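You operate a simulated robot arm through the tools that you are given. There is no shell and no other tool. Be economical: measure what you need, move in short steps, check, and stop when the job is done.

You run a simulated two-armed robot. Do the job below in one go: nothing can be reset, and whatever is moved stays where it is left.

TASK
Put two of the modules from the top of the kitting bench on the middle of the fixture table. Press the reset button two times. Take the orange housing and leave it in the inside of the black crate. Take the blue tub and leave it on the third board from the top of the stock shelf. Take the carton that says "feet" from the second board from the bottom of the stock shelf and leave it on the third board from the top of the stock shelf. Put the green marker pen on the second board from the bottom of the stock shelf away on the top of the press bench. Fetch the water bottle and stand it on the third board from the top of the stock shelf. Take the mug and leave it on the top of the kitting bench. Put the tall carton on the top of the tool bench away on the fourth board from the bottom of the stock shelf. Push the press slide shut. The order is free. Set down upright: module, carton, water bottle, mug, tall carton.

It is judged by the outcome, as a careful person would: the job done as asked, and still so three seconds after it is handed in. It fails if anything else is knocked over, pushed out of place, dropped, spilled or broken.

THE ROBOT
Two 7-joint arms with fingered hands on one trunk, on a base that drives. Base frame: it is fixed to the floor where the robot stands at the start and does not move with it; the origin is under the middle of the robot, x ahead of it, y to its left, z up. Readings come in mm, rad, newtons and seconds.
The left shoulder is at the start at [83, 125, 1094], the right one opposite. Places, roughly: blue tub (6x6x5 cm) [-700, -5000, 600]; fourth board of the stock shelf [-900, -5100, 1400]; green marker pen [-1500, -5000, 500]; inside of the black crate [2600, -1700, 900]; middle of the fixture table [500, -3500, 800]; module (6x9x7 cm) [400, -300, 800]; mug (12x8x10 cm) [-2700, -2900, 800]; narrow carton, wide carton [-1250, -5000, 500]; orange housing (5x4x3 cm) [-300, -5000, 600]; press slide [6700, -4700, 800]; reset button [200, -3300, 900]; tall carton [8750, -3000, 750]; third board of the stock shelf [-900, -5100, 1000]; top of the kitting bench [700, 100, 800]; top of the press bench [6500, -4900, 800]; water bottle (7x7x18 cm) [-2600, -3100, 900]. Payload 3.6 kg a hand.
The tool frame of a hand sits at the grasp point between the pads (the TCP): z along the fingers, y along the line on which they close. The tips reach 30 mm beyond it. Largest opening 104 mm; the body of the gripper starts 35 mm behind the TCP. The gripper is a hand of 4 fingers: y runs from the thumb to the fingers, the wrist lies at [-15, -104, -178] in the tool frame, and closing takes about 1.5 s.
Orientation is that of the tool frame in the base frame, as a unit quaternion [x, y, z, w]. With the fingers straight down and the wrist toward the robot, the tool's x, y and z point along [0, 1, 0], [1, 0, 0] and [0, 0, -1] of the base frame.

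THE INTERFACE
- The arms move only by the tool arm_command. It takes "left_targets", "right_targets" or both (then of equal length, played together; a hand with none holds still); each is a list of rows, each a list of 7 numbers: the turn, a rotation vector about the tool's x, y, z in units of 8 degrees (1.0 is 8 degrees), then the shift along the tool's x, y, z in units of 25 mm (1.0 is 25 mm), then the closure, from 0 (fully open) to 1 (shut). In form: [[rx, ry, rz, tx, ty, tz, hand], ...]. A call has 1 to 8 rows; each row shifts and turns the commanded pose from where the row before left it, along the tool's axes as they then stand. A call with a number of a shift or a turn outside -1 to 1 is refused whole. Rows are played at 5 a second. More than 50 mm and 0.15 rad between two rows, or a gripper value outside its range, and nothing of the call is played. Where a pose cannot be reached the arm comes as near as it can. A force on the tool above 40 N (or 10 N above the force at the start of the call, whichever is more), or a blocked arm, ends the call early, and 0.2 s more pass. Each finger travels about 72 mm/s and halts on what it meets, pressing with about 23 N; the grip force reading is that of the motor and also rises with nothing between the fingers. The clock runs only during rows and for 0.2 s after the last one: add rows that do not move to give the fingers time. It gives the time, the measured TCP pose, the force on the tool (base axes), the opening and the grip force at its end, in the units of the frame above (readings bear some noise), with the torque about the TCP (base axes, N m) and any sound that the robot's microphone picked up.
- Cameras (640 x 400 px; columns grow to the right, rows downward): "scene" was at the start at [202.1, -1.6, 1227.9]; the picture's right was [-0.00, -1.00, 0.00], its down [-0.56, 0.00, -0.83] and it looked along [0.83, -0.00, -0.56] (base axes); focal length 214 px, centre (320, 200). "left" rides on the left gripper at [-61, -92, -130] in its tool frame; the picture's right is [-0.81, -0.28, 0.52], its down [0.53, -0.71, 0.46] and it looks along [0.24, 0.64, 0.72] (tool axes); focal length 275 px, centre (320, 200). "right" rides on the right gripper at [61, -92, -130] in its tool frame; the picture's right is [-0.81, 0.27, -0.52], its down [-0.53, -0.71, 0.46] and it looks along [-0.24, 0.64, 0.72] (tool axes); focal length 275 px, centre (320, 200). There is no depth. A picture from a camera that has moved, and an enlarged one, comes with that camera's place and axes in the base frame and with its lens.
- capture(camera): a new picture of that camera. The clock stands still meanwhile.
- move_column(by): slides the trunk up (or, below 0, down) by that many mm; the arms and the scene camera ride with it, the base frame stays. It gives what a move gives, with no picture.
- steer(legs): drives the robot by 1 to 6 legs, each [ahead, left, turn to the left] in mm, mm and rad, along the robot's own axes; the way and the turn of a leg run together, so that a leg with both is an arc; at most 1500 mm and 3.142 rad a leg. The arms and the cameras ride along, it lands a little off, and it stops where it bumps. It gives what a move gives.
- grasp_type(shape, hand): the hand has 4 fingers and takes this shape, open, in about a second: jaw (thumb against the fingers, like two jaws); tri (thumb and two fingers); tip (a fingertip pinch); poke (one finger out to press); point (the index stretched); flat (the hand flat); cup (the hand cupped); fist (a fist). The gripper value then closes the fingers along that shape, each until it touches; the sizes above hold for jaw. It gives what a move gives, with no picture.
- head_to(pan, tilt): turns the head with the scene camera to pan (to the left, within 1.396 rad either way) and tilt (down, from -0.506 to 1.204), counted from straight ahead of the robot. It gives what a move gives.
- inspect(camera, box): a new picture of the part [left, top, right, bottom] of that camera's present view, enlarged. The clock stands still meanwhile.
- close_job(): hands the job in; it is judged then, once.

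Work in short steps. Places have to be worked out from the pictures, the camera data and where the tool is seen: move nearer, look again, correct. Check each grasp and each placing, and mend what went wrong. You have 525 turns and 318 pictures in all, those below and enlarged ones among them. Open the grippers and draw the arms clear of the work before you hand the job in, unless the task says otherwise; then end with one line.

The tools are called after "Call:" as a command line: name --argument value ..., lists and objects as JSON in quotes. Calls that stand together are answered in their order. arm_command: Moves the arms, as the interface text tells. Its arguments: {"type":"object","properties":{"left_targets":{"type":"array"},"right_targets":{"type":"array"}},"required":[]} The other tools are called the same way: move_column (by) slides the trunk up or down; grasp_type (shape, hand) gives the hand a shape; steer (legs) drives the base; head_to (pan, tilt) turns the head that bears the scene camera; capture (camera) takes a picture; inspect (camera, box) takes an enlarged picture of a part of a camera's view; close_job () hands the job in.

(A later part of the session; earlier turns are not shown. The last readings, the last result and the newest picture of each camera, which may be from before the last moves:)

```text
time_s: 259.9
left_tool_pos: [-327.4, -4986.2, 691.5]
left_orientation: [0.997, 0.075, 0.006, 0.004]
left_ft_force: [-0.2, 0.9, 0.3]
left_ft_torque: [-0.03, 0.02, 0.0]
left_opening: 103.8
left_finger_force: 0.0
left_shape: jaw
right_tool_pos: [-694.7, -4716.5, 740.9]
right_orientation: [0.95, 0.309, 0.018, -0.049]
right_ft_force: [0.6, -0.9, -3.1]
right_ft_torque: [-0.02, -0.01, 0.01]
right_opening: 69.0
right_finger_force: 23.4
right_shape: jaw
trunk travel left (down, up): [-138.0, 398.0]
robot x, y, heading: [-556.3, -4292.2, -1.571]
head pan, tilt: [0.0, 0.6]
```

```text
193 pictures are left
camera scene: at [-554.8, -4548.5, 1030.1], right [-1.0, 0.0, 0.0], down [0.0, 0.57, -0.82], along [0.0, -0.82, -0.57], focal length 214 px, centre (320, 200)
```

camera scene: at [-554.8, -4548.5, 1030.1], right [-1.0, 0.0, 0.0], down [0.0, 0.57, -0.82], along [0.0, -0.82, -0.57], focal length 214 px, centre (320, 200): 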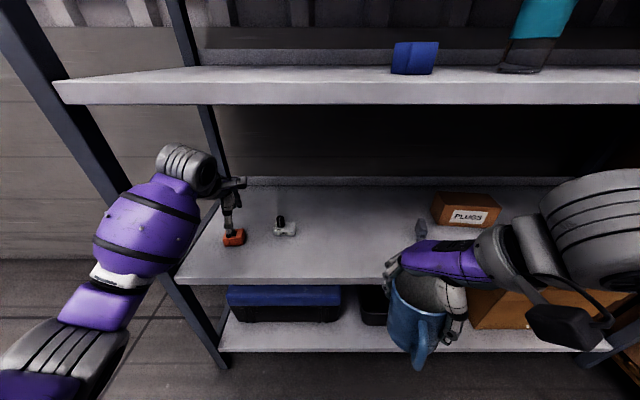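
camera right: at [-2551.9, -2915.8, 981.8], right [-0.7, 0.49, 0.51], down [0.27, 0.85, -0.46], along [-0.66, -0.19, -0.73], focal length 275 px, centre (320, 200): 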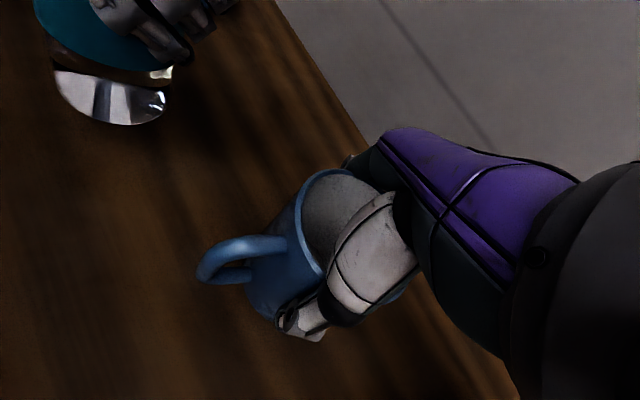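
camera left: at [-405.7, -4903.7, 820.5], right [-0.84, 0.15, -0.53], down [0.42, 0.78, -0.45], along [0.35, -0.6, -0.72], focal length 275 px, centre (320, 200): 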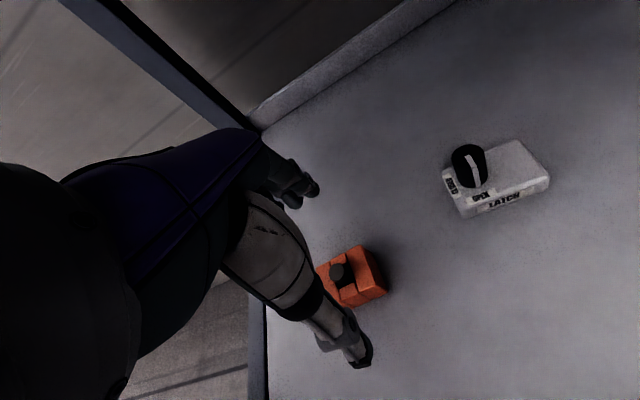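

The housing centre is (-318,-4984). I make a final small shift, then go down to TCP z ≈ 619.

Call:
arm_command --left_targets '[[0, 0, -0.6, 0.37, 0, 0, 0], [0, 0, 0, 0, 0, 0.9, 0], [0, 0, 0, 0, 0, 0.9, 0], [0, 0, 0, 0, 0, 0.7, 0], [0, 0, 0, 0, 0, 0.35, 0]]'

Call:
capture --camera "left"

```text
time_s: 261.1
left_tool_pos: [-316.2, -4983.6, 621.9]
left_orientation: [0.993, 0.118, 0.007, 0.003]
left_ft_force: [-0.2, 0.3, -0.2]
left_ft_torque: [0.0, -0.03, -0.02]
left_opening: 103.8
left_finger_force: 0.1
left_shape: jaw
right_tool_pos: [-694.6, -4716.2, 740.8]
right_orientation: [0.95, 0.309, 0.018, -0.049]
right_ft_force: [0.7, -0.4, -3.2]
right_ft_torque: [0.0, 0.01, -0.02]
right_opening: 68.7
right_finger_force: 23.0
right_shape: jaw
trunk travel left (down, up): [-138.0, 398.0]
robot x, y, heading: [-554.4, -4288.0, -1.573]
head pan, tilt: [0.0, 0.6]
```

```text
192 pictures are left
camera left: at [-401.1, -4908.0, 750.8], right [-0.85, 0.08, -0.53], down [0.36, 0.82, -0.45], along [0.4, -0.57, -0.72], focal length 275 px, centre (320, 200)
```

left: 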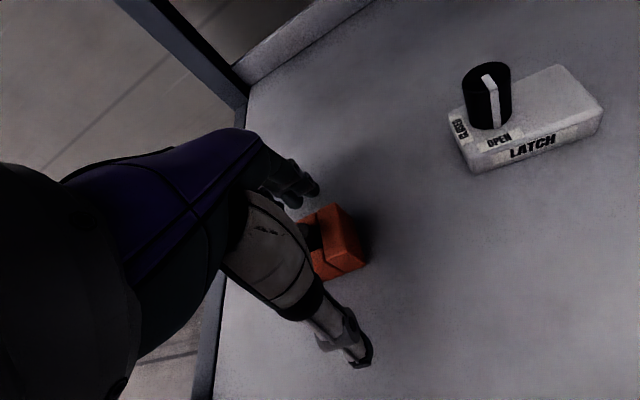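

Call:
arm_command --left_targets '[[0, 0, 0, 0, 0, 0.12, 0], [0, 0, 0, 0, 0, 0, 0.5], [0, 0, 0, 0, 0, 0, 1], [0, 0, 0, 0, 0, 0, 1], [0, 0, 0, 0, 0, 0, 1], [0, 0, 0, 0, 0, 0, 1], [0, 0, 0, 0, 0, 0, 1], [0, 0, 0, 0, 0, 0, 1]]'

Call:
capture --camera "left"

```text
time_s: 262.9
left_tool_pos: [-317.9, -4984.5, 620.1]
left_orientation: [0.993, 0.117, 0.007, 0.003]
left_ft_force: [-0.1, 0.8, -0.5]
left_ft_torque: [0.01, 0.0, 0.01]
left_opening: 34.3
left_finger_force: 23.3
left_shape: jaw
right_tool_pos: [-694.7, -4715.8, 741.0]
right_orientation: [0.95, 0.309, 0.018, -0.049]
right_ft_force: [-0.9, -0.9, -3.2]
right_ft_torque: [-0.01, 0.03, 0.0]
right_opening: 68.8
right_finger_force: 23.4
right_shape: jaw
trunk travel left (down, up): [-138.0, 398.0]
robot x, y, heading: [-554.7, -4288.3, -1.567]
head pan, tilt: [0.0, 0.6]
```

```text
191 pictures are left
camera left: at [-400.9, -4908.3, 747.5], right [-0.85, 0.08, -0.53], down [0.36, 0.82, -0.45], along [0.4, -0.57, -0.72], focal length 275 px, centre (320, 200)
```

left: 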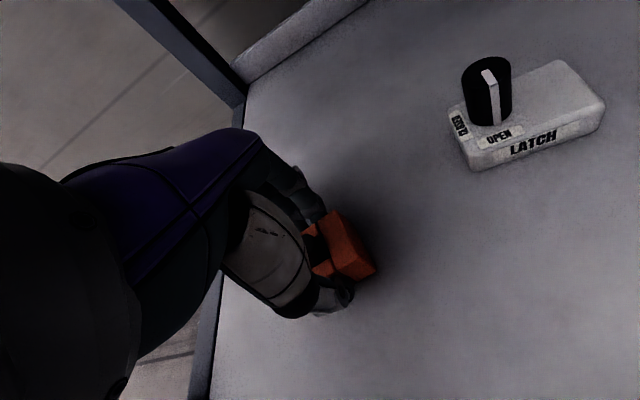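

Gripped at 34 mm. I lift and back out.

Call:
arm_command --left_targets '[[0, 0, 0, 0, 0, -0.5, 1], [0, 0, 0, 0, 0, -0.8, 1], [0, 0, 0, 0, 0, -0.8, 1], [0, 0, 0, 0, 0, -0.6, 1]]'

Call:
steer --legs '[[-280, 0, 0]]'

Call:
capture --camera "scene"

```text
time_s: 263.9
left_tool_pos: [-317.9, -4983.0, 687.3]
left_orientation: [0.993, 0.117, 0.007, 0.003]
left_ft_force: [0.5, -1.5, -1.0]
left_ft_torque: [0.02, 0.02, 0.0]
left_opening: 34.4
left_finger_force: 22.7
left_shape: jaw
right_tool_pos: [-695.6, -4718.0, 739.8]
right_orientation: [0.95, 0.309, 0.018, -0.049]
right_ft_force: [0.2, 0.4, -3.8]
right_ft_torque: [0.0, 0.01, 0.03]
right_opening: 68.7
right_finger_force: 23.0
right_shape: jaw
trunk travel left (down, up): [-138.0, 398.0]
robot x, y, heading: [-555.9, -4291.8, -1.573]
head pan, tilt: [0.0, 0.6]
```

```text
time_s: 265.8
left_tool_pos: [-315.5, -4711.5, 685.9]
left_orientation: [0.993, 0.119, 0.007, 0.003]
left_ft_force: [-0.6, -0.1, -1.1]
left_ft_torque: [-0.03, -0.02, 0.02]
left_opening: 34.7
left_finger_force: 22.8
left_shape: jaw
right_tool_pos: [-694.1, -4446.8, 739.9]
right_orientation: [0.949, 0.31, 0.017, -0.048]
right_ft_force: [0.2, -0.4, -2.8]
right_ft_torque: [-0.02, -0.03, 0.01]
right_opening: 68.9
right_finger_force: 23.2
right_shape: jaw
trunk travel left (down, up): [-138.0, 398.0]
robot x, y, heading: [-557.0, -4018.2, -1.566]
head pan, tilt: [0.0, 0.6]
```

```text
190 pictures are left
camera scene: at [-554.0, -4277.8, 1030.3], right [-1.0, 0.0, 0.0], down [0.0, 0.56, -0.83], along [0.0, -0.83, -0.56], focal length 214 px, centre (320, 200)
```

scene: 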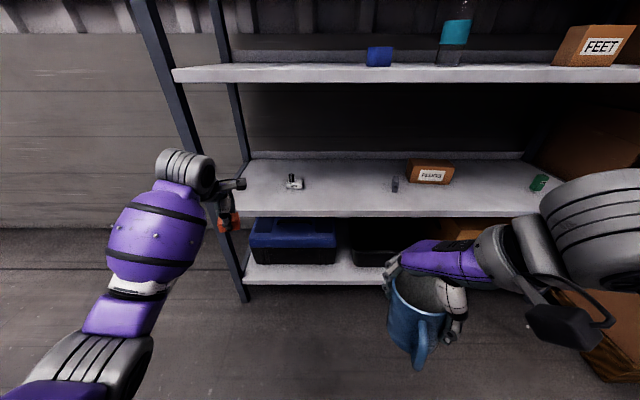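

The housing is held. I raise the trunk, retract the left arm, then turn around and drive up the lane to the kitting bench.

Call:
move_column --by 300

Call:
arm_command --left_targets '[[0, 0, 0, 0, -1, 0, 1], [0, 0, 0, 0, -1, 0, 1], [0, 0, 0, 0, -1, 0, 1], [0, 0, 0, 0, -1, 0, 1], [0, 0, 0, 0, -1, 0, 1], [0, 0, 0, 0, -1, 0, 1]]'

Call:
steer --legs '[[0, 0, 3.14], [0, 240, 0]]'

Call:
head_to --pan 0 --tilt 0.35

Call:
capture --camera "scene"

```text
time_s: 268.8
left_tool_pos: [-316.1, -4712.0, 984.9]
left_orientation: [0.993, 0.119, 0.006, 0.002]
left_ft_force: [-0.6, -0.3, -0.4]
left_ft_torque: [-0.01, 0.02, -0.01]
left_opening: 34.5
left_finger_force: 23.2
left_shape: jaw
right_tool_pos: [-694.3, -4447.4, 1039.3]
right_orientation: [0.949, 0.311, 0.018, -0.049]
right_ft_force: [-0.2, 1.0, -3.5]
right_ft_torque: [-0.04, -0.01, -0.02]
right_opening: 68.9
right_finger_force: 23.1
right_shape: jaw
trunk travel left (down, up): [-438.0, 98.0]
robot x, y, heading: [-560.9, -4018.6, -1.566]
head pan, tilt: [0.0, 0.6]
```

```text
time_s: 270.2
left_tool_pos: [-349.8, -4566.2, 982.2]
left_orientation: [0.993, 0.12, 0.007, 0.003]
left_ft_force: [-0.4, -0.7, -1.3]
left_ft_torque: [-0.01, 0.03, -0.01]
left_opening: 34.4
left_finger_force: 22.6
left_shape: jaw
right_tool_pos: [-693.2, -4447.3, 1040.4]
right_orientation: [0.949, 0.31, 0.017, -0.048]
right_ft_force: [0.8, 0.2, -3.5]
right_ft_torque: [-0.03, 0.0, 0.02]
right_opening: 68.9
right_finger_force: 23.6
right_shape: jaw
trunk travel left (down, up): [-438.0, 98.0]
robot x, y, heading: [-555.1, -4018.8, -1.565]
head pan, tilt: [0.0, 0.6]
```

```text
time_s: 279.2
left_tool_pos: [-977.2, -3459.7, 981.3]
left_orientation: [-0.103, 0.995, 0.003, -0.005]
left_ft_force: [0.4, -1.3, -1.2]
left_ft_torque: [0.02, 0.02, -0.02]
left_opening: 33.8
left_finger_force: 23.2
left_shape: jaw
right_tool_pos: [-637.7, -3589.8, 1041.4]
right_orientation: [-0.295, 0.954, -0.048, -0.017]
right_ft_force: [-0.1, 0.7, -2.3]
right_ft_torque: [0.07, -0.04, -0.01]
right_opening: 68.2
right_finger_force: 23.1
right_shape: jaw
trunk travel left (down, up): [-438.0, 98.0]
robot x, y, heading: [-788.6, -4011.0, 1.54]
head pan, tilt: [0.0, 0.6]
```

```text
time_s: 280.0
left_tool_pos: [-977.3, -3459.0, 982.2]
left_orientation: [-0.102, 0.995, 0.003, -0.007]
left_ft_force: [-0.5, -0.7, -0.5]
left_ft_torque: [0.02, 0.01, -0.02]
left_opening: 33.9
left_finger_force: 23.1
left_shape: jaw
right_tool_pos: [-637.9, -3589.6, 1041.1]
right_orientation: [-0.294, 0.954, -0.048, -0.019]
right_ft_force: [0.4, -0.5, -2.3]
right_ft_torque: [0.04, 0.02, 0.02]
right_opening: 68.4
right_finger_force: 23.4
right_shape: jaw
trunk travel left (down, up): [-438.0, 98.0]
robot x, y, heading: [-792.7, -4014.1, 1.542]
head pan, tilt: [0.0, 0.351]
```

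```text
189 pictures are left
camera scene: at [-782.9, -3839.3, 1367.3], right [1.0, -0.03, 0.0], down [-0.01, -0.34, -0.94], along [0.03, 0.94, -0.34], focal length 214 px, centre (320, 200)
```

scene: 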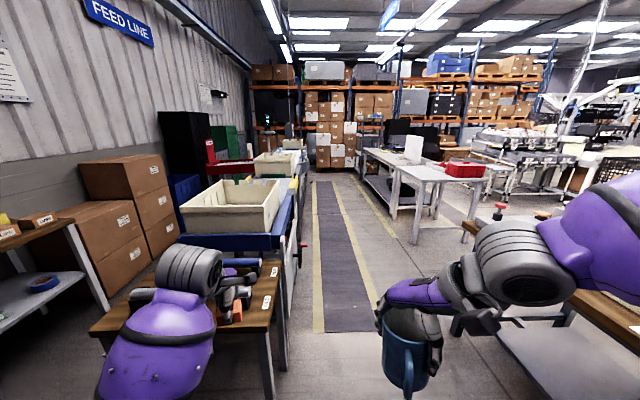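

I strafed the wrong way. I go right to the lane centre and then north up the lane.

Call:
steer --legs '[[0, -480, 0.03], [1400, 0, 0]]'

Call:
capture --camera "scene"

```text
time_s: 289.5
left_tool_pos: [-498.1, -2060.8, 981.3]
left_orientation: [-0.117, 0.993, 0.002, -0.006]
left_ft_force: [0.2, -0.1, -0.8]
left_ft_torque: [0.0, 0.02, 0.01]
left_opening: 33.9
left_finger_force: 22.9
left_shape: jaw
right_tool_pos: [-154.0, -2181.6, 1039.8]
right_orientation: [-0.308, 0.95, -0.049, -0.017]
right_ft_force: [-1.0, -1.0, -3.5]
right_ft_torque: [0.04, 0.01, -0.01]
right_opening: 68.4
right_finger_force: 22.8
right_shape: jaw
trunk travel left (down, up): [-438.0, 98.0]
robot x, y, heading: [-295.3, -2608.2, 1.567]
head pan, tilt: [0.0, 0.351]
```

```text
188 pictures are left
camera scene: at [-293.2, -2435.3, 1367.4], right [1.0, 0.0, 0.0], down [0.0, -0.34, -0.94], along [0.0, 0.94, -0.34], focal length 214 px, centre (320, 200)
```

scene: 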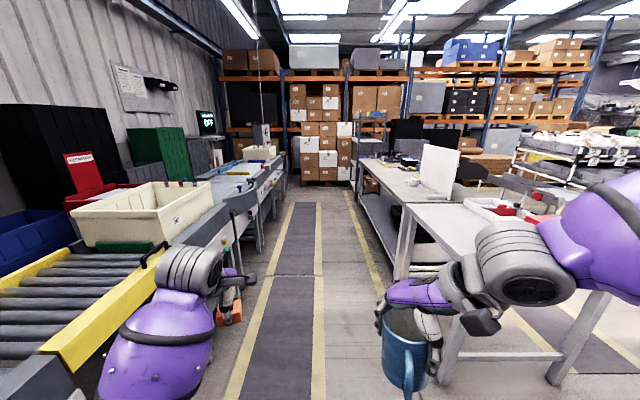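

Call:
steer --legs '[[1400, 30, 0], [1080, 30, 0], [0, 0, -1.567]]'

Call:
head_to --pan 0 --tilt 0.6

Call:
capture --camera "scene"

```text
time_s: 305.2
left_tool_pos: [164.7, 54.9, 982.7]
left_orientation: [0.61, 0.792, 0.007, -0.003]
left_ft_force: [-0.1, -0.5, -0.5]
left_ft_torque: [0.01, -0.02, 0.0]
left_opening: 33.3
left_finger_force: 23.2
left_shape: jaw
right_tool_pos: [51.0, -291.1, 1039.7]
right_orientation: [0.443, 0.895, -0.023, -0.047]
right_ft_force: [0.1, 0.4, -2.8]
right_ft_torque: [0.03, -0.05, -0.02]
right_opening: 68.1
right_finger_force: 23.4
right_shape: jaw
trunk travel left (down, up): [-438.0, 98.0]
robot x, y, heading: [-377.4, -158.7, 0.022]
head pan, tilt: [0.0, 0.351]
```

```text
time_s: 306.0
left_tool_pos: [164.0, 57.1, 982.8]
left_orientation: [0.61, 0.792, 0.007, -0.003]
left_ft_force: [0.4, -0.2, -0.4]
left_ft_torque: [0.0, 0.01, 0.01]
left_opening: 33.5
left_finger_force: 23.4
left_shape: jaw
right_tool_pos: [51.4, -290.4, 1039.2]
right_orientation: [0.443, 0.895, -0.022, -0.047]
right_ft_force: [-0.8, 0.4, -3.8]
right_ft_torque: [-0.01, -0.03, -0.01]
right_opening: 68.2
right_finger_force: 23.4
right_shape: jaw
trunk travel left (down, up): [-438.0, 98.0]
robot x, y, heading: [-378.3, -161.0, 0.029]
head pan, tilt: [0.0, 0.6]
```

```text
187 pictures are left
camera scene: at [-207.1, -157.9, 1344.7], right [0.02, -1.0, 0.0], down [-0.56, -0.01, -0.83], along [0.83, 0.02, -0.56], focal length 214 px, centre (320, 200)
```

scene: 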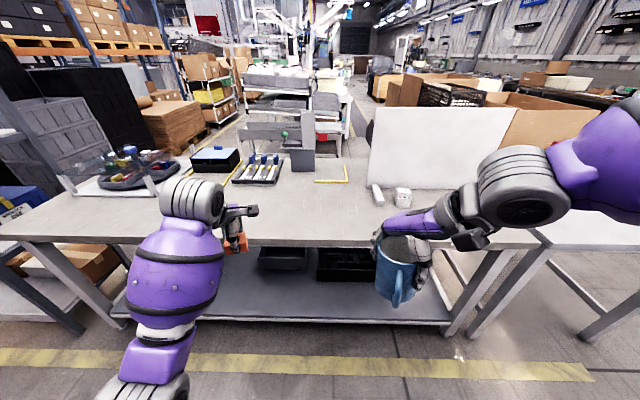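

I straighten the slightly tilted mug and drive up to the bench.

Call:
arm_command --right_targets '[[-0.3, -0.23, 0, 0, 0, 0, 1], [-0.3, -0.23, 0, 0, 0, 0, 1]]'

Call:
steer --legs '[[405, 0, -0.025]]'

Call:
capture --camera "scene"

Call:
capture --camera "right"

```text
time_s: 306.6
left_tool_pos: [164.8, 55.0, 981.8]
left_orientation: [0.61, 0.792, 0.006, -0.003]
left_ft_force: [0.2, 0.1, -0.9]
left_ft_torque: [0.0, -0.01, -0.04]
left_opening: 33.4
left_finger_force: 22.6
left_shape: jaw
right_tool_pos: [51.3, -289.7, 1039.5]
right_orientation: [0.443, 0.896, 0.002, 0.001]
right_ft_force: [-0.4, 0.6, -3.2]
right_ft_torque: [0.01, -0.05, -0.01]
right_opening: 68.0
right_finger_force: 22.7
right_shape: jaw
trunk travel left (down, up): [-438.0, 98.0]
robot x, y, heading: [-376.3, -158.5, 0.021]
head pan, tilt: [0.0, 0.6]
```

```text
time_s: 309.1
left_tool_pos: [580.2, 39.9, 982.5]
left_orientation: [0.623, 0.782, 0.006, -0.003]
left_ft_force: [-0.3, -0.3, -0.4]
left_ft_torque: [0.02, -0.01, 0.03]
left_opening: 33.7
left_finger_force: 23.2
left_shape: jaw
right_tool_pos: [453.7, -302.8, 1039.4]
right_orientation: [0.459, 0.889, 0.0, 0.001]
right_ft_force: [0.9, 0.0, -2.8]
right_ft_torque: [0.0, -0.01, 0.02]
right_opening: 68.1
right_finger_force: 22.9
right_shape: jaw
trunk travel left (down, up): [-438.0, 98.0]
robot x, y, heading: [31.3, -158.8, -0.009]
head pan, tilt: [0.0, 0.6]
```

```text
186 pictures are left
camera scene: at [200.7, -161.5, 1344.6], right [-0.01, -1.0, 0.0], down [-0.57, 0.01, -0.82], along [0.82, -0.01, -0.57], focal length 214 px, centre (320, 200)
```

scene: 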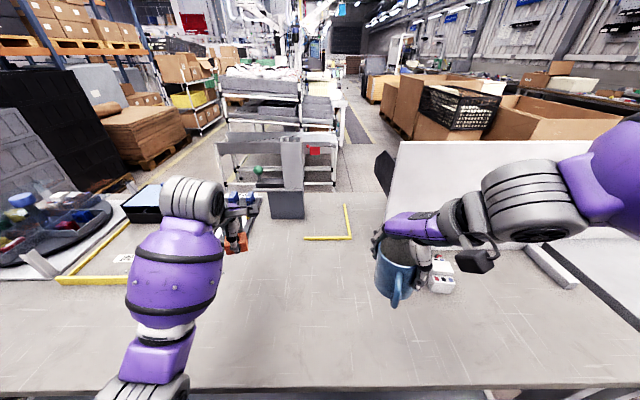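

```text
185 pictures are left
camera right: at [342.3, -306.5, 1169.5], right [0.69, -0.5, 0.52], down [-0.27, -0.85, -0.46], along [0.67, 0.18, -0.72], focal length 275 px, centre (320, 200)
```

right: 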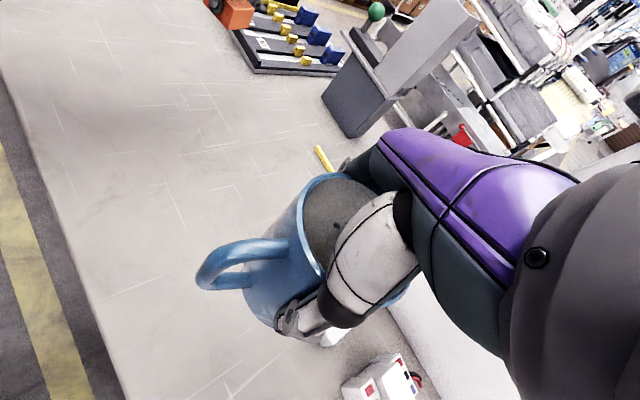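

Space below is free; the third module is about 200 mm away. Lowering the mug.

Call:
arm_command --right_targets '[[0, 0, 0, 0, 0, 1, 1], [0, 0, 0, 0, 0, 1, 1], [0, 0, 0, 0, 0, 1, 1], [0, 0, 0, 0, 0, 1, 1], [0, 0, 0, 0, 0, 1, 1], [0, 0, 0, 0, 0, 0.8, 1]]'

Call:
arm_command --right_targets '[[0, 0, 0, 0, 0, 0.2, 1], [0, 0, 0, 0, 0, 0.2, 1], [0, 0, 0, 0, 0, 0.2, 1]]'

```text
time_s: 310.6
left_tool_pos: [578.9, 40.3, 981.9]
left_orientation: [0.623, 0.782, 0.006, -0.003]
left_ft_force: [-1.2, -0.4, -0.8]
left_ft_torque: [0.02, 0.0, 0.0]
left_opening: 33.5
left_finger_force: 23.0
left_shape: jaw
right_tool_pos: [454.3, -300.5, 894.6]
right_orientation: [0.458, 0.889, 0.002, 0.001]
right_ft_force: [0.3, 0.2, -3.1]
right_ft_torque: [0.05, -0.02, 0.02]
right_opening: 68.0
right_finger_force: 23.2
right_shape: jaw
trunk travel left (down, up): [-438.0, 98.0]
robot x, y, heading: [31.3, -159.1, -0.015]
head pan, tilt: [0.0, 0.6]
```

```text
time_s: 311.4
left_tool_pos: [577.8, 40.0, 981.5]
left_orientation: [0.624, 0.781, 0.007, -0.003]
left_ft_force: [-1.0, 0.1, -0.8]
left_ft_torque: [0.05, -0.01, 0.02]
left_opening: 33.7
left_finger_force: 22.9
left_shape: jaw
right_tool_pos: [455.3, -300.8, 879.6]
right_orientation: [0.459, 0.889, 0.0, 0.001]
right_ft_force: [-0.5, 0.6, -2.9]
right_ft_torque: [0.0, -0.04, -0.04]
right_opening: 68.1
right_finger_force: 23.3
right_shape: jaw
trunk travel left (down, up): [-438.0, 98.0]
robot x, y, heading: [27.5, -155.0, -0.013]
head pan, tilt: [0.0, 0.6]
```

Call:
arm_command --right_targets '[[0, 0, 0, 0, 0, 0.15, 1], [0, 0, 0, 0, 0, 0.15, 1]]'

Call:
inspect --camera "scene" --box '[330, 200, 490, 320]'

```text
time_s: 311.9
left_tool_pos: [579.6, 39.6, 982.0]
left_orientation: [0.624, 0.781, 0.007, -0.002]
left_ft_force: [0.3, -0.6, -0.5]
left_ft_torque: [-0.02, -0.01, 0.03]
left_opening: 33.6
left_finger_force: 23.4
left_shape: jaw
right_tool_pos: [456.8, -301.5, 872.4]
right_orientation: [0.458, 0.889, 0.002, 0.001]
right_ft_force: [0.9, -0.1, -2.0]
right_ft_torque: [-0.03, 0.0, 0.0]
right_opening: 67.8
right_finger_force: 23.3
right_shape: jaw
trunk travel left (down, up): [-438.0, 98.0]
robot x, y, heading: [29.7, -160.6, -0.009]
head pan, tilt: [0.0, 0.6]
```

```text
3.33 times, centred on (410, 260) of scene
camera zoom: at [200.4, -161.4, 1344.6], right [-0.01, -1.0, 0.0], down [-0.57, 0.01, -0.82], along [0.82, -0.01, -0.57], focal length 715 px, centre (20, 0)
```

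zoom: 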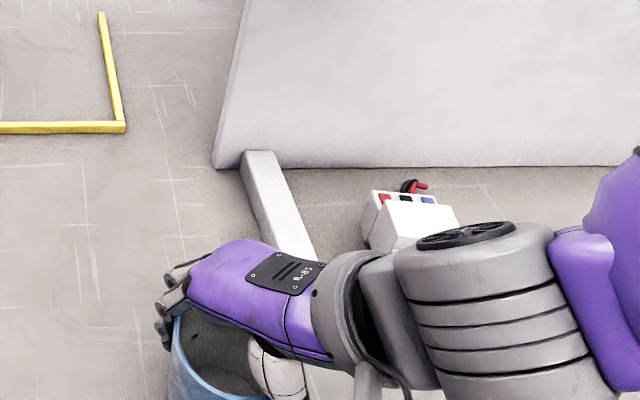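

Call:
arm_command --right_targets '[[0, 0, 0, 0, 0, 0.15, 1], [0, 0, 0, 0, 0, 0.15, 1], [0, 0, 0, 0, 0, 0.15, 1]]'

```text
time_s: 312.6
left_tool_pos: [578.0, 39.7, 982.8]
left_orientation: [0.624, 0.782, 0.006, -0.002]
left_ft_force: [-0.4, 0.0, -0.8]
left_ft_torque: [0.0, -0.01, 0.0]
left_opening: 33.8
left_finger_force: 23.1
left_shape: jaw
right_tool_pos: [457.3, -299.7, 870.1]
right_orientation: [0.457, 0.889, 0.007, 0.006]
right_ft_force: [-6.4, -3.8, 23.8]
right_ft_torque: [0.11, -0.24, 0.0]
right_opening: 66.6
right_finger_force: 23.1
right_shape: jaw
trunk travel left (down, up): [-438.0, 98.0]
robot x, y, heading: [30.7, -159.6, -0.01]
head pan, tilt: [0.0, 0.6]
stopped in row 3 (right hand): the force on the tool passed its limit (the readings are from after the stop); the commanded pose is now the measured one
```

Contact. I open and lift straight up.

Call:
arm_command --right_targets '[[0, 0, 0, 0, 0, -0.1, 1], [0, 0, 0, 0, 0, 0, 0.6], [0, 0, 0, 0, 0, 0, 0.2], [0, 0, 0, 0, 0, 0, 0], [0, 0, 0, 0, 0, 0, 0], [0, 0, 0, 0, 0, 0, 0]]'

Call:
arm_command --right_targets '[[0, 0, 0, 0, 0, -0.5, 0], [0, 0, 0, 0, 0, -0.8, 0], [0, 0, 0, 0, 0, -1, 0], [0, 0, 0, 0, 0, -1, 0], [0, 0, 0, 0, 0, -1, 0], [0, 0, 0, 0, 0, -1, 0]]'

Call:
capture --camera "scene"

```text
time_s: 314.0
left_tool_pos: [577.7, 40.3, 981.7]
left_orientation: [0.624, 0.781, 0.007, -0.002]
left_ft_force: [0.3, -0.3, -0.7]
left_ft_torque: [0.02, 0.01, 0.0]
left_opening: 33.5
left_finger_force: 23.2
left_shape: jaw
right_tool_pos: [456.7, -299.9, 869.8]
right_orientation: [0.458, 0.889, 0.005, 0.005]
right_ft_force: [-3.0, -1.2, 12.4]
right_ft_torque: [-0.01, 0.09, 0.07]
right_opening: 104.2
right_finger_force: 0.1
right_shape: jaw
trunk travel left (down, up): [-438.0, 98.0]
robot x, y, heading: [27.1, -157.5, -0.014]
head pan, tilt: [0.0, 0.6]
```

```text
time_s: 315.4
left_tool_pos: [578.1, 39.9, 983.1]
left_orientation: [0.624, 0.781, 0.007, -0.002]
left_ft_force: [-0.1, 0.3, -1.0]
left_ft_torque: [-0.01, -0.01, 0.0]
left_opening: 33.7
left_finger_force: 22.5
left_shape: jaw
right_tool_pos: [456.1, -302.4, 1004.4]
right_orientation: [0.458, 0.889, 0.005, 0.004]
right_ft_force: [1.2, 0.0, 0.9]
right_ft_torque: [-0.01, -0.02, 0.0]
right_opening: 103.9
right_finger_force: 0.0
right_shape: jaw
trunk travel left (down, up): [-438.0, 98.0]
robot x, y, heading: [27.5, -159.6, -0.01]
head pan, tilt: [0.0, 0.6]
```

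```text
183 pictures are left
camera scene: at [199.6, -161.4, 1344.7], right [-0.01, -1.0, 0.0], down [-0.56, 0.01, -0.83], along [0.83, -0.01, -0.56], focal length 214 px, centre (320, 200)
```

scene: 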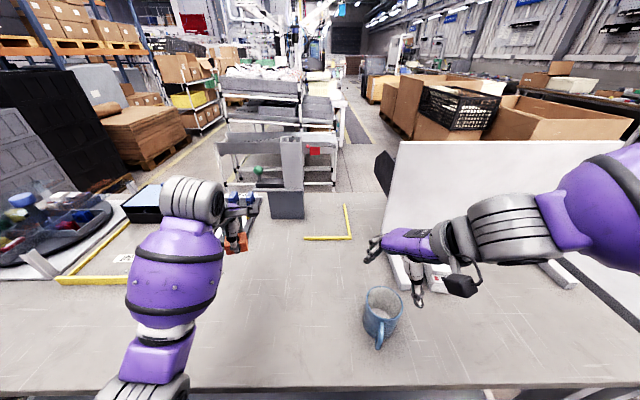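

The mug stands upright on the bench. Next the crate: I back into the lane, go south past the second table, and face east to find a way through.

Call:
steer --legs '[[-350, 0, 0.01], [0, 0, -1.571], [1300, 0, 0], [800, 0, 0], [0, 0, 1.571]]'

Call:
head_to --pan 0 --tilt 0.3

Call:
capture --camera "scene"

```text
time_s: 335.3
left_tool_pos: [316.7, -2031.8, 981.8]
left_orientation: [0.599, 0.801, 0.007, -0.002]
left_ft_force: [-0.2, -0.2, -0.5]
left_ft_torque: [-0.02, 0.0, 0.0]
left_opening: 33.3
left_finger_force: 22.5
left_shape: jaw
right_tool_pos: [215.4, -2380.7, 1002.6]
right_orientation: [0.43, 0.903, 0.005, 0.003]
right_ft_force: [1.2, -0.2, -0.4]
right_ft_torque: [0.0, 0.02, -0.03]
right_opening: 103.8
right_finger_force: 0.1
right_shape: jaw
trunk travel left (down, up): [-438.0, 98.0]
robot x, y, heading: [-221.8, -2265.0, 0.052]
head pan, tilt: [0.0, 0.6]
```

```text
time_s: 336.1
left_tool_pos: [317.2, -2031.9, 982.6]
left_orientation: [0.6, 0.8, 0.007, -0.003]
left_ft_force: [0.3, -0.2, -0.8]
left_ft_torque: [-0.02, 0.02, 0.01]
left_opening: 33.2
left_finger_force: 23.2
left_shape: jaw
right_tool_pos: [214.9, -2381.4, 1003.1]
right_orientation: [0.43, 0.903, 0.005, 0.004]
right_ft_force: [0.3, 0.9, -0.4]
right_ft_torque: [0.01, 0.0, -0.01]
right_opening: 104.2
right_finger_force: 0.0
right_shape: jaw
trunk travel left (down, up): [-438.0, 98.0]
robot x, y, heading: [-217.5, -2264.1, 0.049]
head pan, tilt: [0.0, 0.3]
```

```text
182 pictures are left
camera scene: at [-43.6, -2256.3, 1372.1], right [0.05, -1.0, 0.0], down [-0.3, -0.01, -0.96], along [0.95, 0.05, -0.3], focal length 214 px, centre (320, 200)
```

scene: 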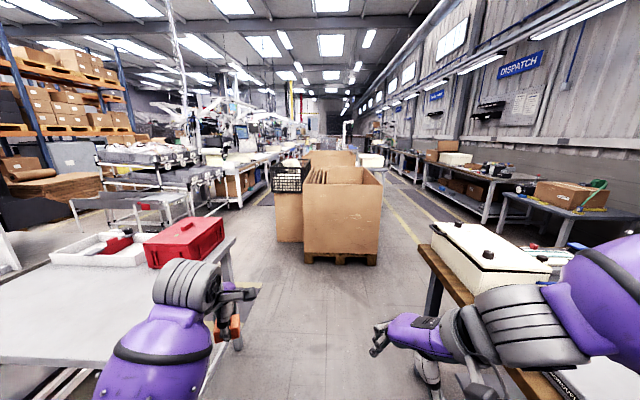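

The way east is clear, with the black crate on a box just left of the big carton. I drive closer.

Call:
steer --legs '[[1400, 0, -0.05], [150, 450, 0]]'

Call:
capture --camera "scene"

```text
time_s: 345.8
left_tool_pos: [1954.1, -1616.6, 981.9]
left_orientation: [0.629, 0.778, 0.007, -0.003]
left_ft_force: [-0.2, 0.4, -0.6]
left_ft_torque: [-0.01, -0.01, 0.0]
left_opening: 33.3
left_finger_force: 23.1
left_shape: jaw
right_tool_pos: [1826.7, -1957.2, 1002.2]
right_orientation: [0.463, 0.886, 0.004, 0.003]
right_ft_force: [-0.5, 0.5, -0.1]
right_ft_torque: [0.01, -0.02, -0.02]
right_opening: 103.9
right_finger_force: 0.0
right_shape: jaw
trunk travel left (down, up): [-438.0, 98.0]
robot x, y, heading: [1401.6, -1808.7, -0.02]
head pan, tilt: [0.0, 0.3]
```

```text
181 pictures are left
camera scene: at [1578.2, -1812.9, 1372.1], right [-0.02, -1.0, 0.0], down [-0.3, 0.01, -0.96], along [0.95, -0.02, -0.3], focal length 214 px, centre (320, 200)
```

scene: 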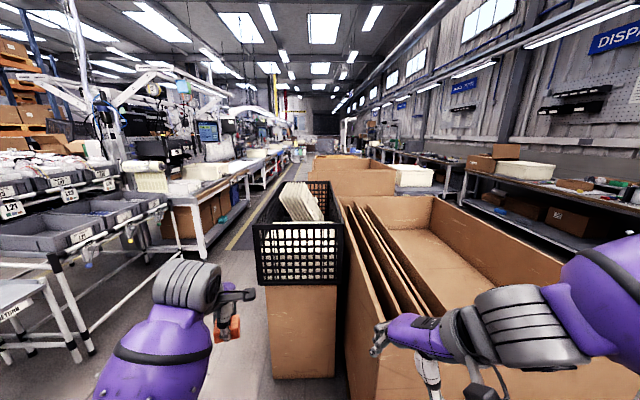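

I raise the trunk, draw the right hand in and up, and move closer to see into the crate.

Call:
move_column --by 95

Call:
arm_command --right_targets '[[0, 0, 0, 0.8, -0.75, -0.6, 0], [0, 0, 0, 0.8, -0.75, -0.6, 0], [0, 0, 0, 0.8, -0.75, -0.6, 0], [0, 0, 0, 0.8, -0.75, -0.6, 0], [0, 0, 0, 0.8, -0.75, -0.6, 0]]'

Call:
steer --legs '[[300, 0, 0.02]]'

Call:
head_to --pan 0 --tilt 0.6

Call:
capture --camera "scene"

```text
time_s: 347.1
left_tool_pos: [1954.0, -1616.5, 1076.2]
left_orientation: [0.628, 0.778, 0.006, -0.003]
left_ft_force: [-0.5, 0.2, -1.4]
left_ft_torque: [-0.03, -0.01, 0.02]
left_opening: 33.3
left_finger_force: 23.3
left_shape: jaw
right_tool_pos: [1828.0, -1957.3, 1096.7]
right_orientation: [0.463, 0.886, 0.005, 0.002]
right_ft_force: [-0.2, 0.5, 0.8]
right_ft_torque: [0.01, 0.02, -0.02]
right_opening: 103.7
right_finger_force: 0.1
right_shape: jaw
trunk travel left (down, up): [-533.0, 3.0]
robot x, y, heading: [1401.7, -1809.3, -0.02]
head pan, tilt: [0.0, 0.3]
```

```text
time_s: 348.3
left_tool_pos: [1954.3, -1616.1, 1076.8]
left_orientation: [0.629, 0.778, 0.006, -0.002]
left_ft_force: [0.1, 0.6, -1.2]
left_ft_torque: [-0.01, 0.0, 0.01]
left_opening: 33.1
left_finger_force: 22.8
left_shape: jaw
right_tool_pos: [1721.3, -1929.1, 1174.5]
right_orientation: [0.464, 0.886, 0.004, 0.003]
right_ft_force: [-0.1, -0.4, 0.1]
right_ft_torque: [0.0, 0.0, -0.02]
right_opening: 103.8
right_finger_force: 0.0
right_shape: jaw
right hand out of reach, approached as far as the arm can: row 4, 5
trunk travel left (down, up): [-533.0, 3.0]
robot x, y, heading: [1404.3, -1804.8, -0.02]
head pan, tilt: [0.0, 0.3]
```

```text
time_s: 350.3
left_tool_pos: [2246.9, -1613.2, 1076.7]
left_orientation: [0.622, 0.783, 0.007, -0.003]
left_ft_force: [-0.2, -0.2, -1.6]
left_ft_torque: [0.03, 0.0, -0.02]
left_opening: 33.5
left_finger_force: 23.5
left_shape: jaw
right_tool_pos: [2020.1, -1929.0, 1173.3]
right_orientation: [0.457, 0.889, 0.005, 0.003]
right_ft_force: [0.0, 0.3, 0.4]
right_ft_torque: [0.02, 0.0, 0.0]
right_opening: 103.8
right_finger_force: 0.0
right_shape: jaw
trunk travel left (down, up): [-533.0, 3.0]
robot x, y, heading: [1696.6, -1809.9, -0.008]
head pan, tilt: [0.0, 0.3]
```

```text
time_s: 351.1
left_tool_pos: [2246.1, -1612.3, 1076.8]
left_orientation: [0.622, 0.783, 0.007, -0.003]
left_ft_force: [0.1, 0.1, -1.5]
left_ft_torque: [0.0, 0.03, 0.01]
left_opening: 33.4
left_finger_force: 22.9
left_shape: jaw
right_tool_pos: [2018.4, -1929.8, 1173.9]
right_orientation: [0.456, 0.89, 0.005, 0.004]
right_ft_force: [0.0, 1.1, 0.4]
right_ft_torque: [0.0, 0.02, 0.01]
right_opening: 104.2
right_finger_force: 0.1
right_shape: jaw
trunk travel left (down, up): [-533.0, 3.0]
robot x, y, heading: [1699.0, -1812.5, -0.008]
head pan, tilt: [0.0, 0.6]
```

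```text
180 pictures are left
camera scene: at [1792.4, -1814.5, 1450.8], right [-0.01, -1.0, 0.0], down [-0.56, 0.0, -0.83], along [0.83, -0.01, -0.56], focal length 214 px, centre (320, 200)
```

scene: 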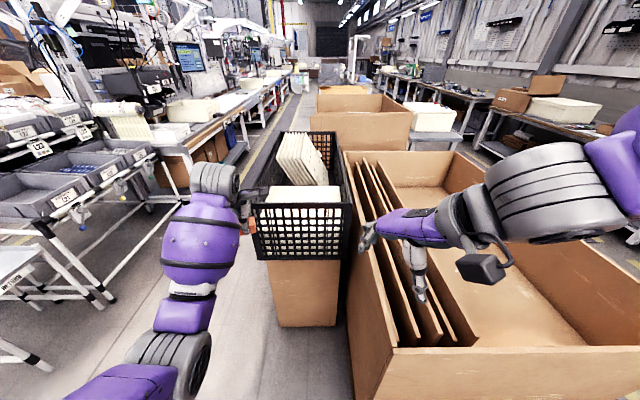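

The crate spans x≈2417–3050, y≈-1583 to -1930, rim z≈1008. The big carton's corner is near (1925,-1892), so I step left before moving forward.

Call:
steer --legs '[[0, 235, 0.008], [230, 0, 0]]'

Call:
head_to --pan -0.25 --tilt 0.75

Call:
capture --camera "scene"

Call:
capture --camera "left"

```text
time_s: 354.2
left_tool_pos: [2474.8, -1364.4, 1077.1]
left_orientation: [0.619, 0.785, 0.007, -0.002]
left_ft_force: [1.0, 0.2, -0.8]
left_ft_torque: [0.0, 0.01, 0.01]
left_opening: 33.2
left_finger_force: 22.9
left_shape: jaw
right_tool_pos: [2250.3, -1681.4, 1173.5]
right_orientation: [0.453, 0.891, 0.005, 0.004]
right_ft_force: [-0.3, -0.8, 0.8]
right_ft_torque: [-0.03, 0.06, 0.0]
right_opening: 104.0
right_finger_force: 0.0
right_shape: jaw
trunk travel left (down, up): [-533.0, 3.0]
robot x, y, heading: [1930.1, -1565.9, -0.0]
head pan, tilt: [0.0, 0.6]
```

```text
time_s: 355.0
left_tool_pos: [2475.6, -1363.7, 1077.4]
left_orientation: [0.619, 0.785, 0.007, -0.002]
left_ft_force: [-0.5, 0.1, -0.4]
left_ft_torque: [-0.03, 0.0, 0.01]
left_opening: 33.4
left_finger_force: 23.0
left_shape: jaw
right_tool_pos: [2249.9, -1681.4, 1175.4]
right_orientation: [0.452, 0.892, 0.005, 0.003]
right_ft_force: [0.0, -0.1, 0.0]
right_ft_torque: [0.0, 0.03, 0.01]
right_opening: 103.8
right_finger_force: 0.0
right_shape: jaw
trunk travel left (down, up): [-533.0, 3.0]
robot x, y, heading: [1926.0, -1565.2, -0.001]
head pan, tilt: [-0.25, 0.75]
```

```text
179 pictures are left
camera scene: at [2014.6, -1589.3, 1437.9], right [-0.25, -0.97, 0.0], down [-0.66, 0.17, -0.73], along [0.71, -0.18, -0.68], focal length 214 px, centre (320, 200)
```

scene: 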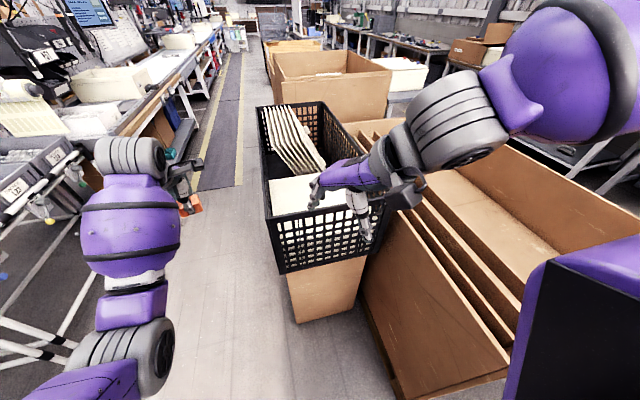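

```text
178 pictures are left
camera left: at [2398.9, -1446.0, 1205.6], right [-0.08, -0.85, -0.53], down [-0.82, 0.36, -0.45], along [0.57, 0.4, -0.72], focal length 275 px, centre (320, 200)
```

left: 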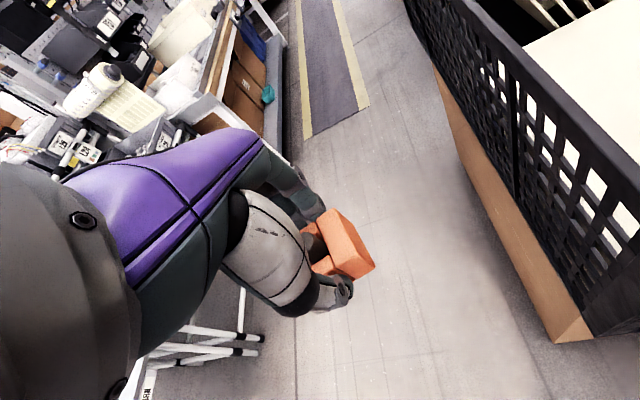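

I move the right hand clear to the right and start bringing the left hand over the crate.

Call:
arm_command --left_targets '[[0, 0, 0, -1, 0.1, -0.2, 1], [0, 0, 0, -1, 0.1, -0.2, 1], [0, 0, 0, -1, 0.1, 0, 1], [0, 0, 0, -1, 0.1, 0, 1], [0, 0, 0, -1, 0.1, 0, 1], [0, 0, 0, -1, 0.1, 0, 1], [0, 0, 0, -1, 0.1, 0, 1], [0, 0, 0, -1, 0.1, 0, 1]]' --right_targets '[[0, 0, 0, -0.86, -0.94, 0, 0], [0, 0, 0, -0.86, -0.94, 0, 0], [0, 0, 0, -0.86, -0.94, 0, 0], [0, 0, 0, -0.86, -0.94, 0, 0], [0, 0, 0, -0.86, -0.94, 0, 0], [0, 0, 0, -0.86, -0.94, 0, 0], [0, 0, 0, -0.86, -0.94, 0, 0], [0, 0, 0, -0.86, -0.94, 0, 0]]'

Call:
arm_command --left_targets '[[0, 0, 0, -1, 0.1, 0, 1], [0, 0, 0, -1, 0.1, 0, 1], [0, 0, 0, -1, 0.1, 0, 1], [0, 0, 0, -1, 0.1, 0, 1], [0, 0, 0, -1, 0.1, 0, 1], [0, 0, 0, -1, 0.1, 0, 1]]'

Call:
capture --camera "scene"

Call:
capture --camera "left"

```text
time_s: 356.8
left_tool_pos: [2540.4, -1555.1, 1086.9]
left_orientation: [0.619, 0.785, 0.007, -0.002]
left_ft_force: [0.2, -0.9, -1.7]
left_ft_torque: [0.04, 0.0, 0.01]
left_opening: 33.1
left_finger_force: 23.3
left_shape: jaw
right_tool_pos: [2208.8, -1935.4, 1172.9]
right_orientation: [0.452, 0.892, 0.006, 0.004]
right_ft_force: [-0.1, 0.0, 0.0]
right_ft_torque: [0.0, 0.02, -0.04]
right_opening: 104.0
right_finger_force: 0.0
right_shape: jaw
right hand out of reach, approached as far as the arm can: row 1
trunk travel left (down, up): [-533.0, 3.0]
robot x, y, heading: [1928.7, -1566.6, 0.005]
head pan, tilt: [-0.25, 0.75]
```

```text
time_s: 358.2
left_tool_pos: [2567.8, -1643.9, 1083.9]
left_orientation: [0.62, 0.785, 0.007, -0.003]
left_ft_force: [0.4, -0.4, -0.6]
left_ft_torque: [0.03, 0.02, -0.02]
left_opening: 33.0
left_finger_force: 22.1
left_shape: jaw
left hand out of reach, approached as far as the arm can: row 4, 5, 6
right_tool_pos: [2208.9, -1936.0, 1172.6]
right_orientation: [0.453, 0.892, 0.006, 0.004]
right_ft_force: [-0.9, 0.2, 0.1]
right_ft_torque: [0.0, 0.06, 0.0]
right_opening: 103.9
right_finger_force: 0.0
right_shape: jaw
trunk travel left (down, up): [-533.0, 3.0]
robot x, y, heading: [1932.6, -1565.1, 0.001]
head pan, tilt: [-0.25, 0.75]
```

```text
177 pictures are left
camera scene: at [2014.6, -1589.8, 1437.9], right [-0.25, -0.97, 0.0], down [-0.66, 0.17, -0.73], along [0.71, -0.18, -0.68], focal length 214 px, centre (320, 200)
```

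scene: 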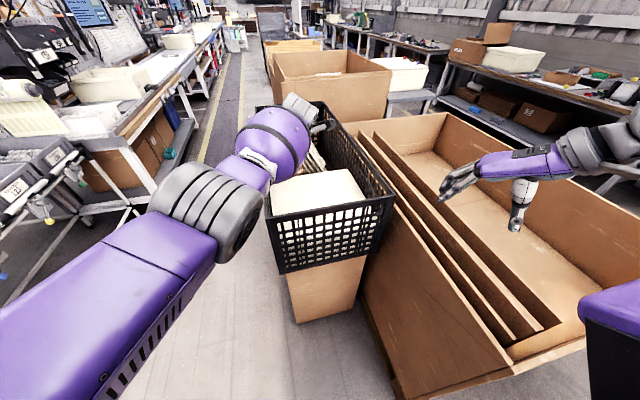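

```text
176 pictures are left
camera left: at [2491.8, -1725.7, 1211.3], right [-0.08, -0.85, -0.53], down [-0.82, 0.36, -0.45], along [0.57, 0.4, -0.72], focal length 275 px, centre (320, 200)
```

left: 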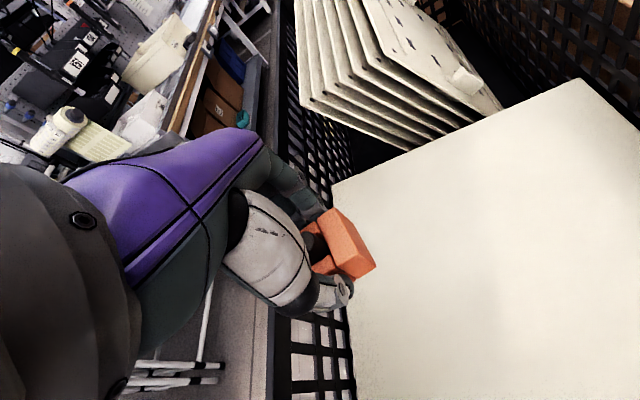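

A white slab forms the crate's floor at z≈815, so I'll set the housing there. I adjust the base slightly right and forward, then lower.

Call:
steer --legs '[[40, -35, 0]]'

Call:
arm_command --left_targets '[[0, 0, 0, 0.6, 0, 0.8, 1], [0, 0, 0, 0, 0, 1, 1], [0, 0, 0, 0, 0, 1, 1], [0, 0, 0, 0, 0, 1, 1], [0, 0, 0, 0, 0, 1, 1], [0, 0, 0, 0, 0, 1, 1]]'

Call:
capture --camera "left"

Call:
capture --camera "scene"

```text
time_s: 359.1
left_tool_pos: [2606.8, -1678.4, 1082.2]
left_orientation: [0.619, 0.785, 0.006, -0.003]
left_ft_force: [0.2, 0.0, -0.8]
left_ft_torque: [-0.01, 0.02, -0.01]
left_opening: 33.0
left_finger_force: 23.3
left_shape: jaw
right_tool_pos: [2247.7, -1968.8, 1174.3]
right_orientation: [0.453, 0.892, 0.004, 0.003]
right_ft_force: [0.8, -0.4, 0.3]
right_ft_torque: [0.0, 0.04, 0.0]
right_opening: 103.9
right_finger_force: 0.3
right_shape: jaw
trunk travel left (down, up): [-533.0, 3.0]
robot x, y, heading: [1964.6, -1603.4, 0.005]
head pan, tilt: [-0.25, 0.75]
```

```text
time_s: 360.5
left_tool_pos: [2597.8, -1654.8, 967.7]
left_orientation: [0.619, 0.785, 0.006, -0.003]
left_ft_force: [-1.2, 0.1, -1.6]
left_ft_torque: [-0.02, -0.02, -0.03]
left_opening: 33.3
left_finger_force: 22.8
left_shape: jaw
left hand out of reach, approached as far as the arm can: row 4, 5, 6
right_tool_pos: [2248.6, -1969.7, 1173.9]
right_orientation: [0.453, 0.892, 0.005, 0.003]
right_ft_force: [-0.4, -0.2, 0.5]
right_ft_torque: [-0.02, 0.0, -0.01]
right_opening: 104.2
right_finger_force: 0.0
right_shape: jaw
trunk travel left (down, up): [-533.0, 3.0]
robot x, y, heading: [1969.9, -1599.9, 0.0]
head pan, tilt: [-0.25, 0.75]
```

```text
175 pictures are left
camera left: at [2521.0, -1737.4, 1096.1], right [-0.08, -0.85, -0.53], down [-0.82, 0.36, -0.45], along [0.57, 0.4, -0.72], focal length 275 px, centre (320, 200)
```

left: 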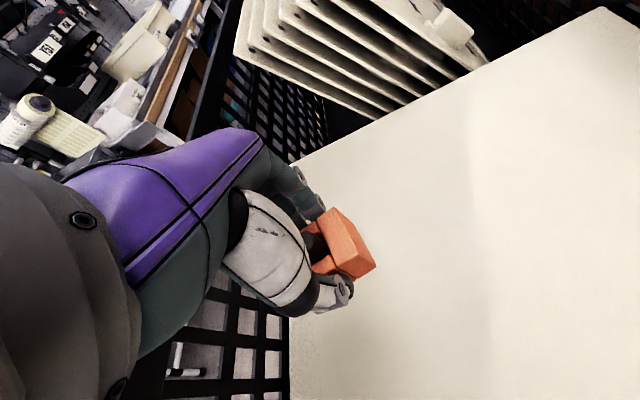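

```text
174 pictures are left
camera scene: at [2053.7, -1624.2, 1437.9], right [-0.25, -0.97, 0.0], down [-0.66, 0.17, -0.73], along [0.71, -0.18, -0.68], focal length 214 px, centre (320, 200)
```

scene: 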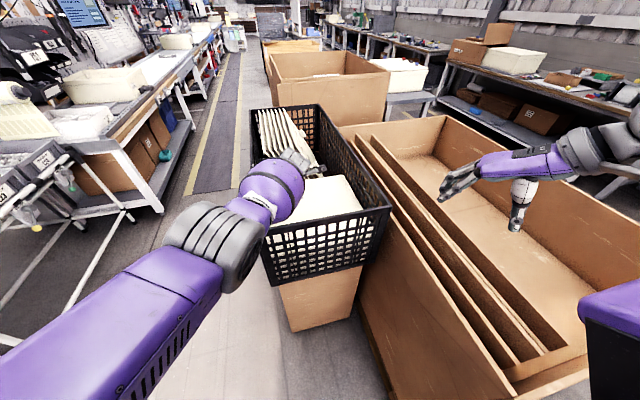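

From two hand-camera views the slab is at z≈893, so release is at TCP ≈ 928. The arm is at its limit, so I lower by the trunk instead.

Call:
move_column --by -30

Call:
move_column --by -6

Call:
inspect --camera "left" --box '[220, 140, 480, 340]'

```text
time_s: 361.3
left_tool_pos: [2596.7, -1658.1, 936.2]
left_orientation: [0.619, 0.785, 0.007, -0.002]
left_ft_force: [0.5, 0.9, -0.8]
left_ft_torque: [-0.02, 0.01, -0.02]
left_opening: 33.3
left_finger_force: 23.0
left_shape: jaw
right_tool_pos: [2249.2, -1968.5, 1142.6]
right_orientation: [0.452, 0.892, 0.006, 0.004]
right_ft_force: [0.8, 0.3, 0.2]
right_ft_torque: [0.0, -0.02, -0.01]
right_opening: 104.0
right_finger_force: 0.0
right_shape: jaw
trunk travel left (down, up): [-503.0, 33.0]
robot x, y, heading: [1968.5, -1600.3, -0.002]
head pan, tilt: [-0.25, 0.75]
```

```text
time_s: 361.8
left_tool_pos: [2596.4, -1657.4, 929.2]
left_orientation: [0.619, 0.786, 0.008, -0.002]
left_ft_force: [-0.1, 0.6, -0.7]
left_ft_torque: [-0.01, 0.05, 0.0]
left_opening: 33.0
left_finger_force: 22.8
left_shape: jaw
right_tool_pos: [2248.8, -1969.6, 1137.1]
right_orientation: [0.452, 0.892, 0.005, 0.003]
right_ft_force: [0.7, -0.3, 0.2]
right_ft_torque: [0.02, 0.01, 0.03]
right_opening: 103.9
right_finger_force: 0.1
right_shape: jaw
trunk travel left (down, up): [-497.0, 39.0]
robot x, y, heading: [1965.8, -1601.9, 0.002]
head pan, tilt: [-0.25, 0.75]
```

```text
2.00 times, centred on (350, 240) of left
camera zoom: at [2519.8, -1740.1, 1059.0], right [-0.08, -0.84, -0.53], down [-0.82, 0.36, -0.45], along [0.57, 0.4, -0.72], focal length 551 px, centre (260, 120)
```

zoom: 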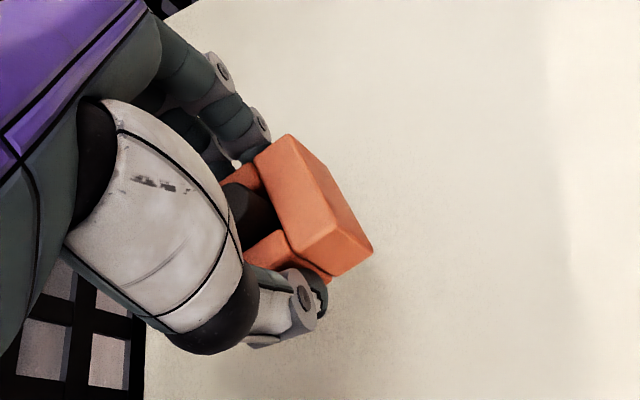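

Call:
move_column --by -8

Call:
move_column --by -8

```text
time_s: 362.4
left_tool_pos: [2595.4, -1657.1, 921.0]
left_orientation: [0.619, 0.785, 0.007, -0.002]
left_ft_force: [0.3, -0.1, -0.4]
left_ft_torque: [0.0, 0.02, -0.01]
left_opening: 33.3
left_finger_force: 22.8
left_shape: jaw
right_tool_pos: [2248.4, -1968.8, 1130.4]
right_orientation: [0.452, 0.892, 0.005, 0.004]
right_ft_force: [0.2, 1.3, -0.3]
right_ft_torque: [0.02, 0.03, 0.01]
right_opening: 103.9
right_finger_force: 0.0
right_shape: jaw
trunk travel left (down, up): [-489.0, 47.0]
robot x, y, heading: [1967.0, -1603.4, -0.001]
head pan, tilt: [-0.25, 0.75]
```

```text
time_s: 363.0
left_tool_pos: [2596.4, -1658.0, 915.0]
left_orientation: [0.619, 0.785, 0.006, -0.003]
left_ft_force: [-0.3, 1.1, -0.9]
left_ft_torque: [-0.02, 0.01, -0.01]
left_opening: 33.2
left_finger_force: 23.2
left_shape: jaw
right_tool_pos: [2247.5, -1969.8, 1121.8]
right_orientation: [0.452, 0.892, 0.004, 0.003]
right_ft_force: [-0.2, 0.6, 0.9]
right_ft_torque: [-0.01, -0.03, 0.0]
right_opening: 103.9
right_finger_force: 0.1
right_shape: jaw
trunk travel left (down, up): [-481.0, 55.0]
robot x, y, heading: [1968.8, -1602.9, 0.004]
head pan, tilt: [-0.25, 0.75]
```

Call:
move_column --by -10

Call:
capture --camera "left"

```text
time_s: 363.6
left_tool_pos: [2596.7, -1658.2, 904.8]
left_orientation: [0.619, 0.785, 0.006, -0.003]
left_ft_force: [-0.9, -0.3, -1.2]
left_ft_torque: [-0.01, -0.02, -0.01]
left_opening: 33.4
left_finger_force: 23.4
left_shape: jaw
right_tool_pos: [2249.6, -1969.0, 1112.0]
right_orientation: [0.452, 0.892, 0.005, 0.004]
right_ft_force: [0.0, -0.8, -0.2]
right_ft_torque: [0.01, -0.01, 0.0]
right_opening: 103.6
right_finger_force: 0.0
right_shape: jaw
trunk travel left (down, up): [-471.0, 65.0]
robot x, y, heading: [1966.0, -1604.0, 0.002]
head pan, tilt: [-0.25, 0.75]
```

```text
172 pictures are left
camera left: at [2519.8, -1740.1, 1032.9], right [-0.08, -0.85, -0.53], down [-0.82, 0.36, -0.45], along [0.57, 0.4, -0.72], focal length 275 px, centre (320, 200)
```

left: 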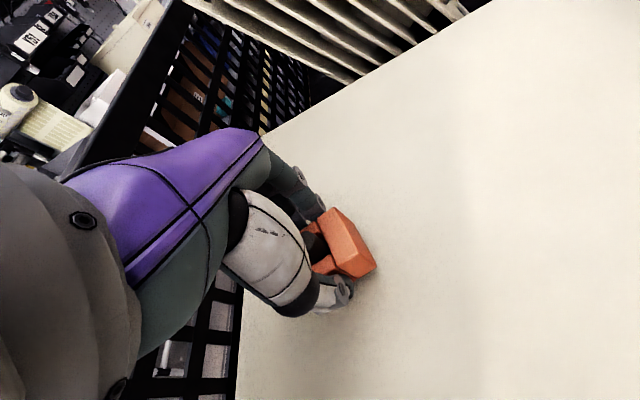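

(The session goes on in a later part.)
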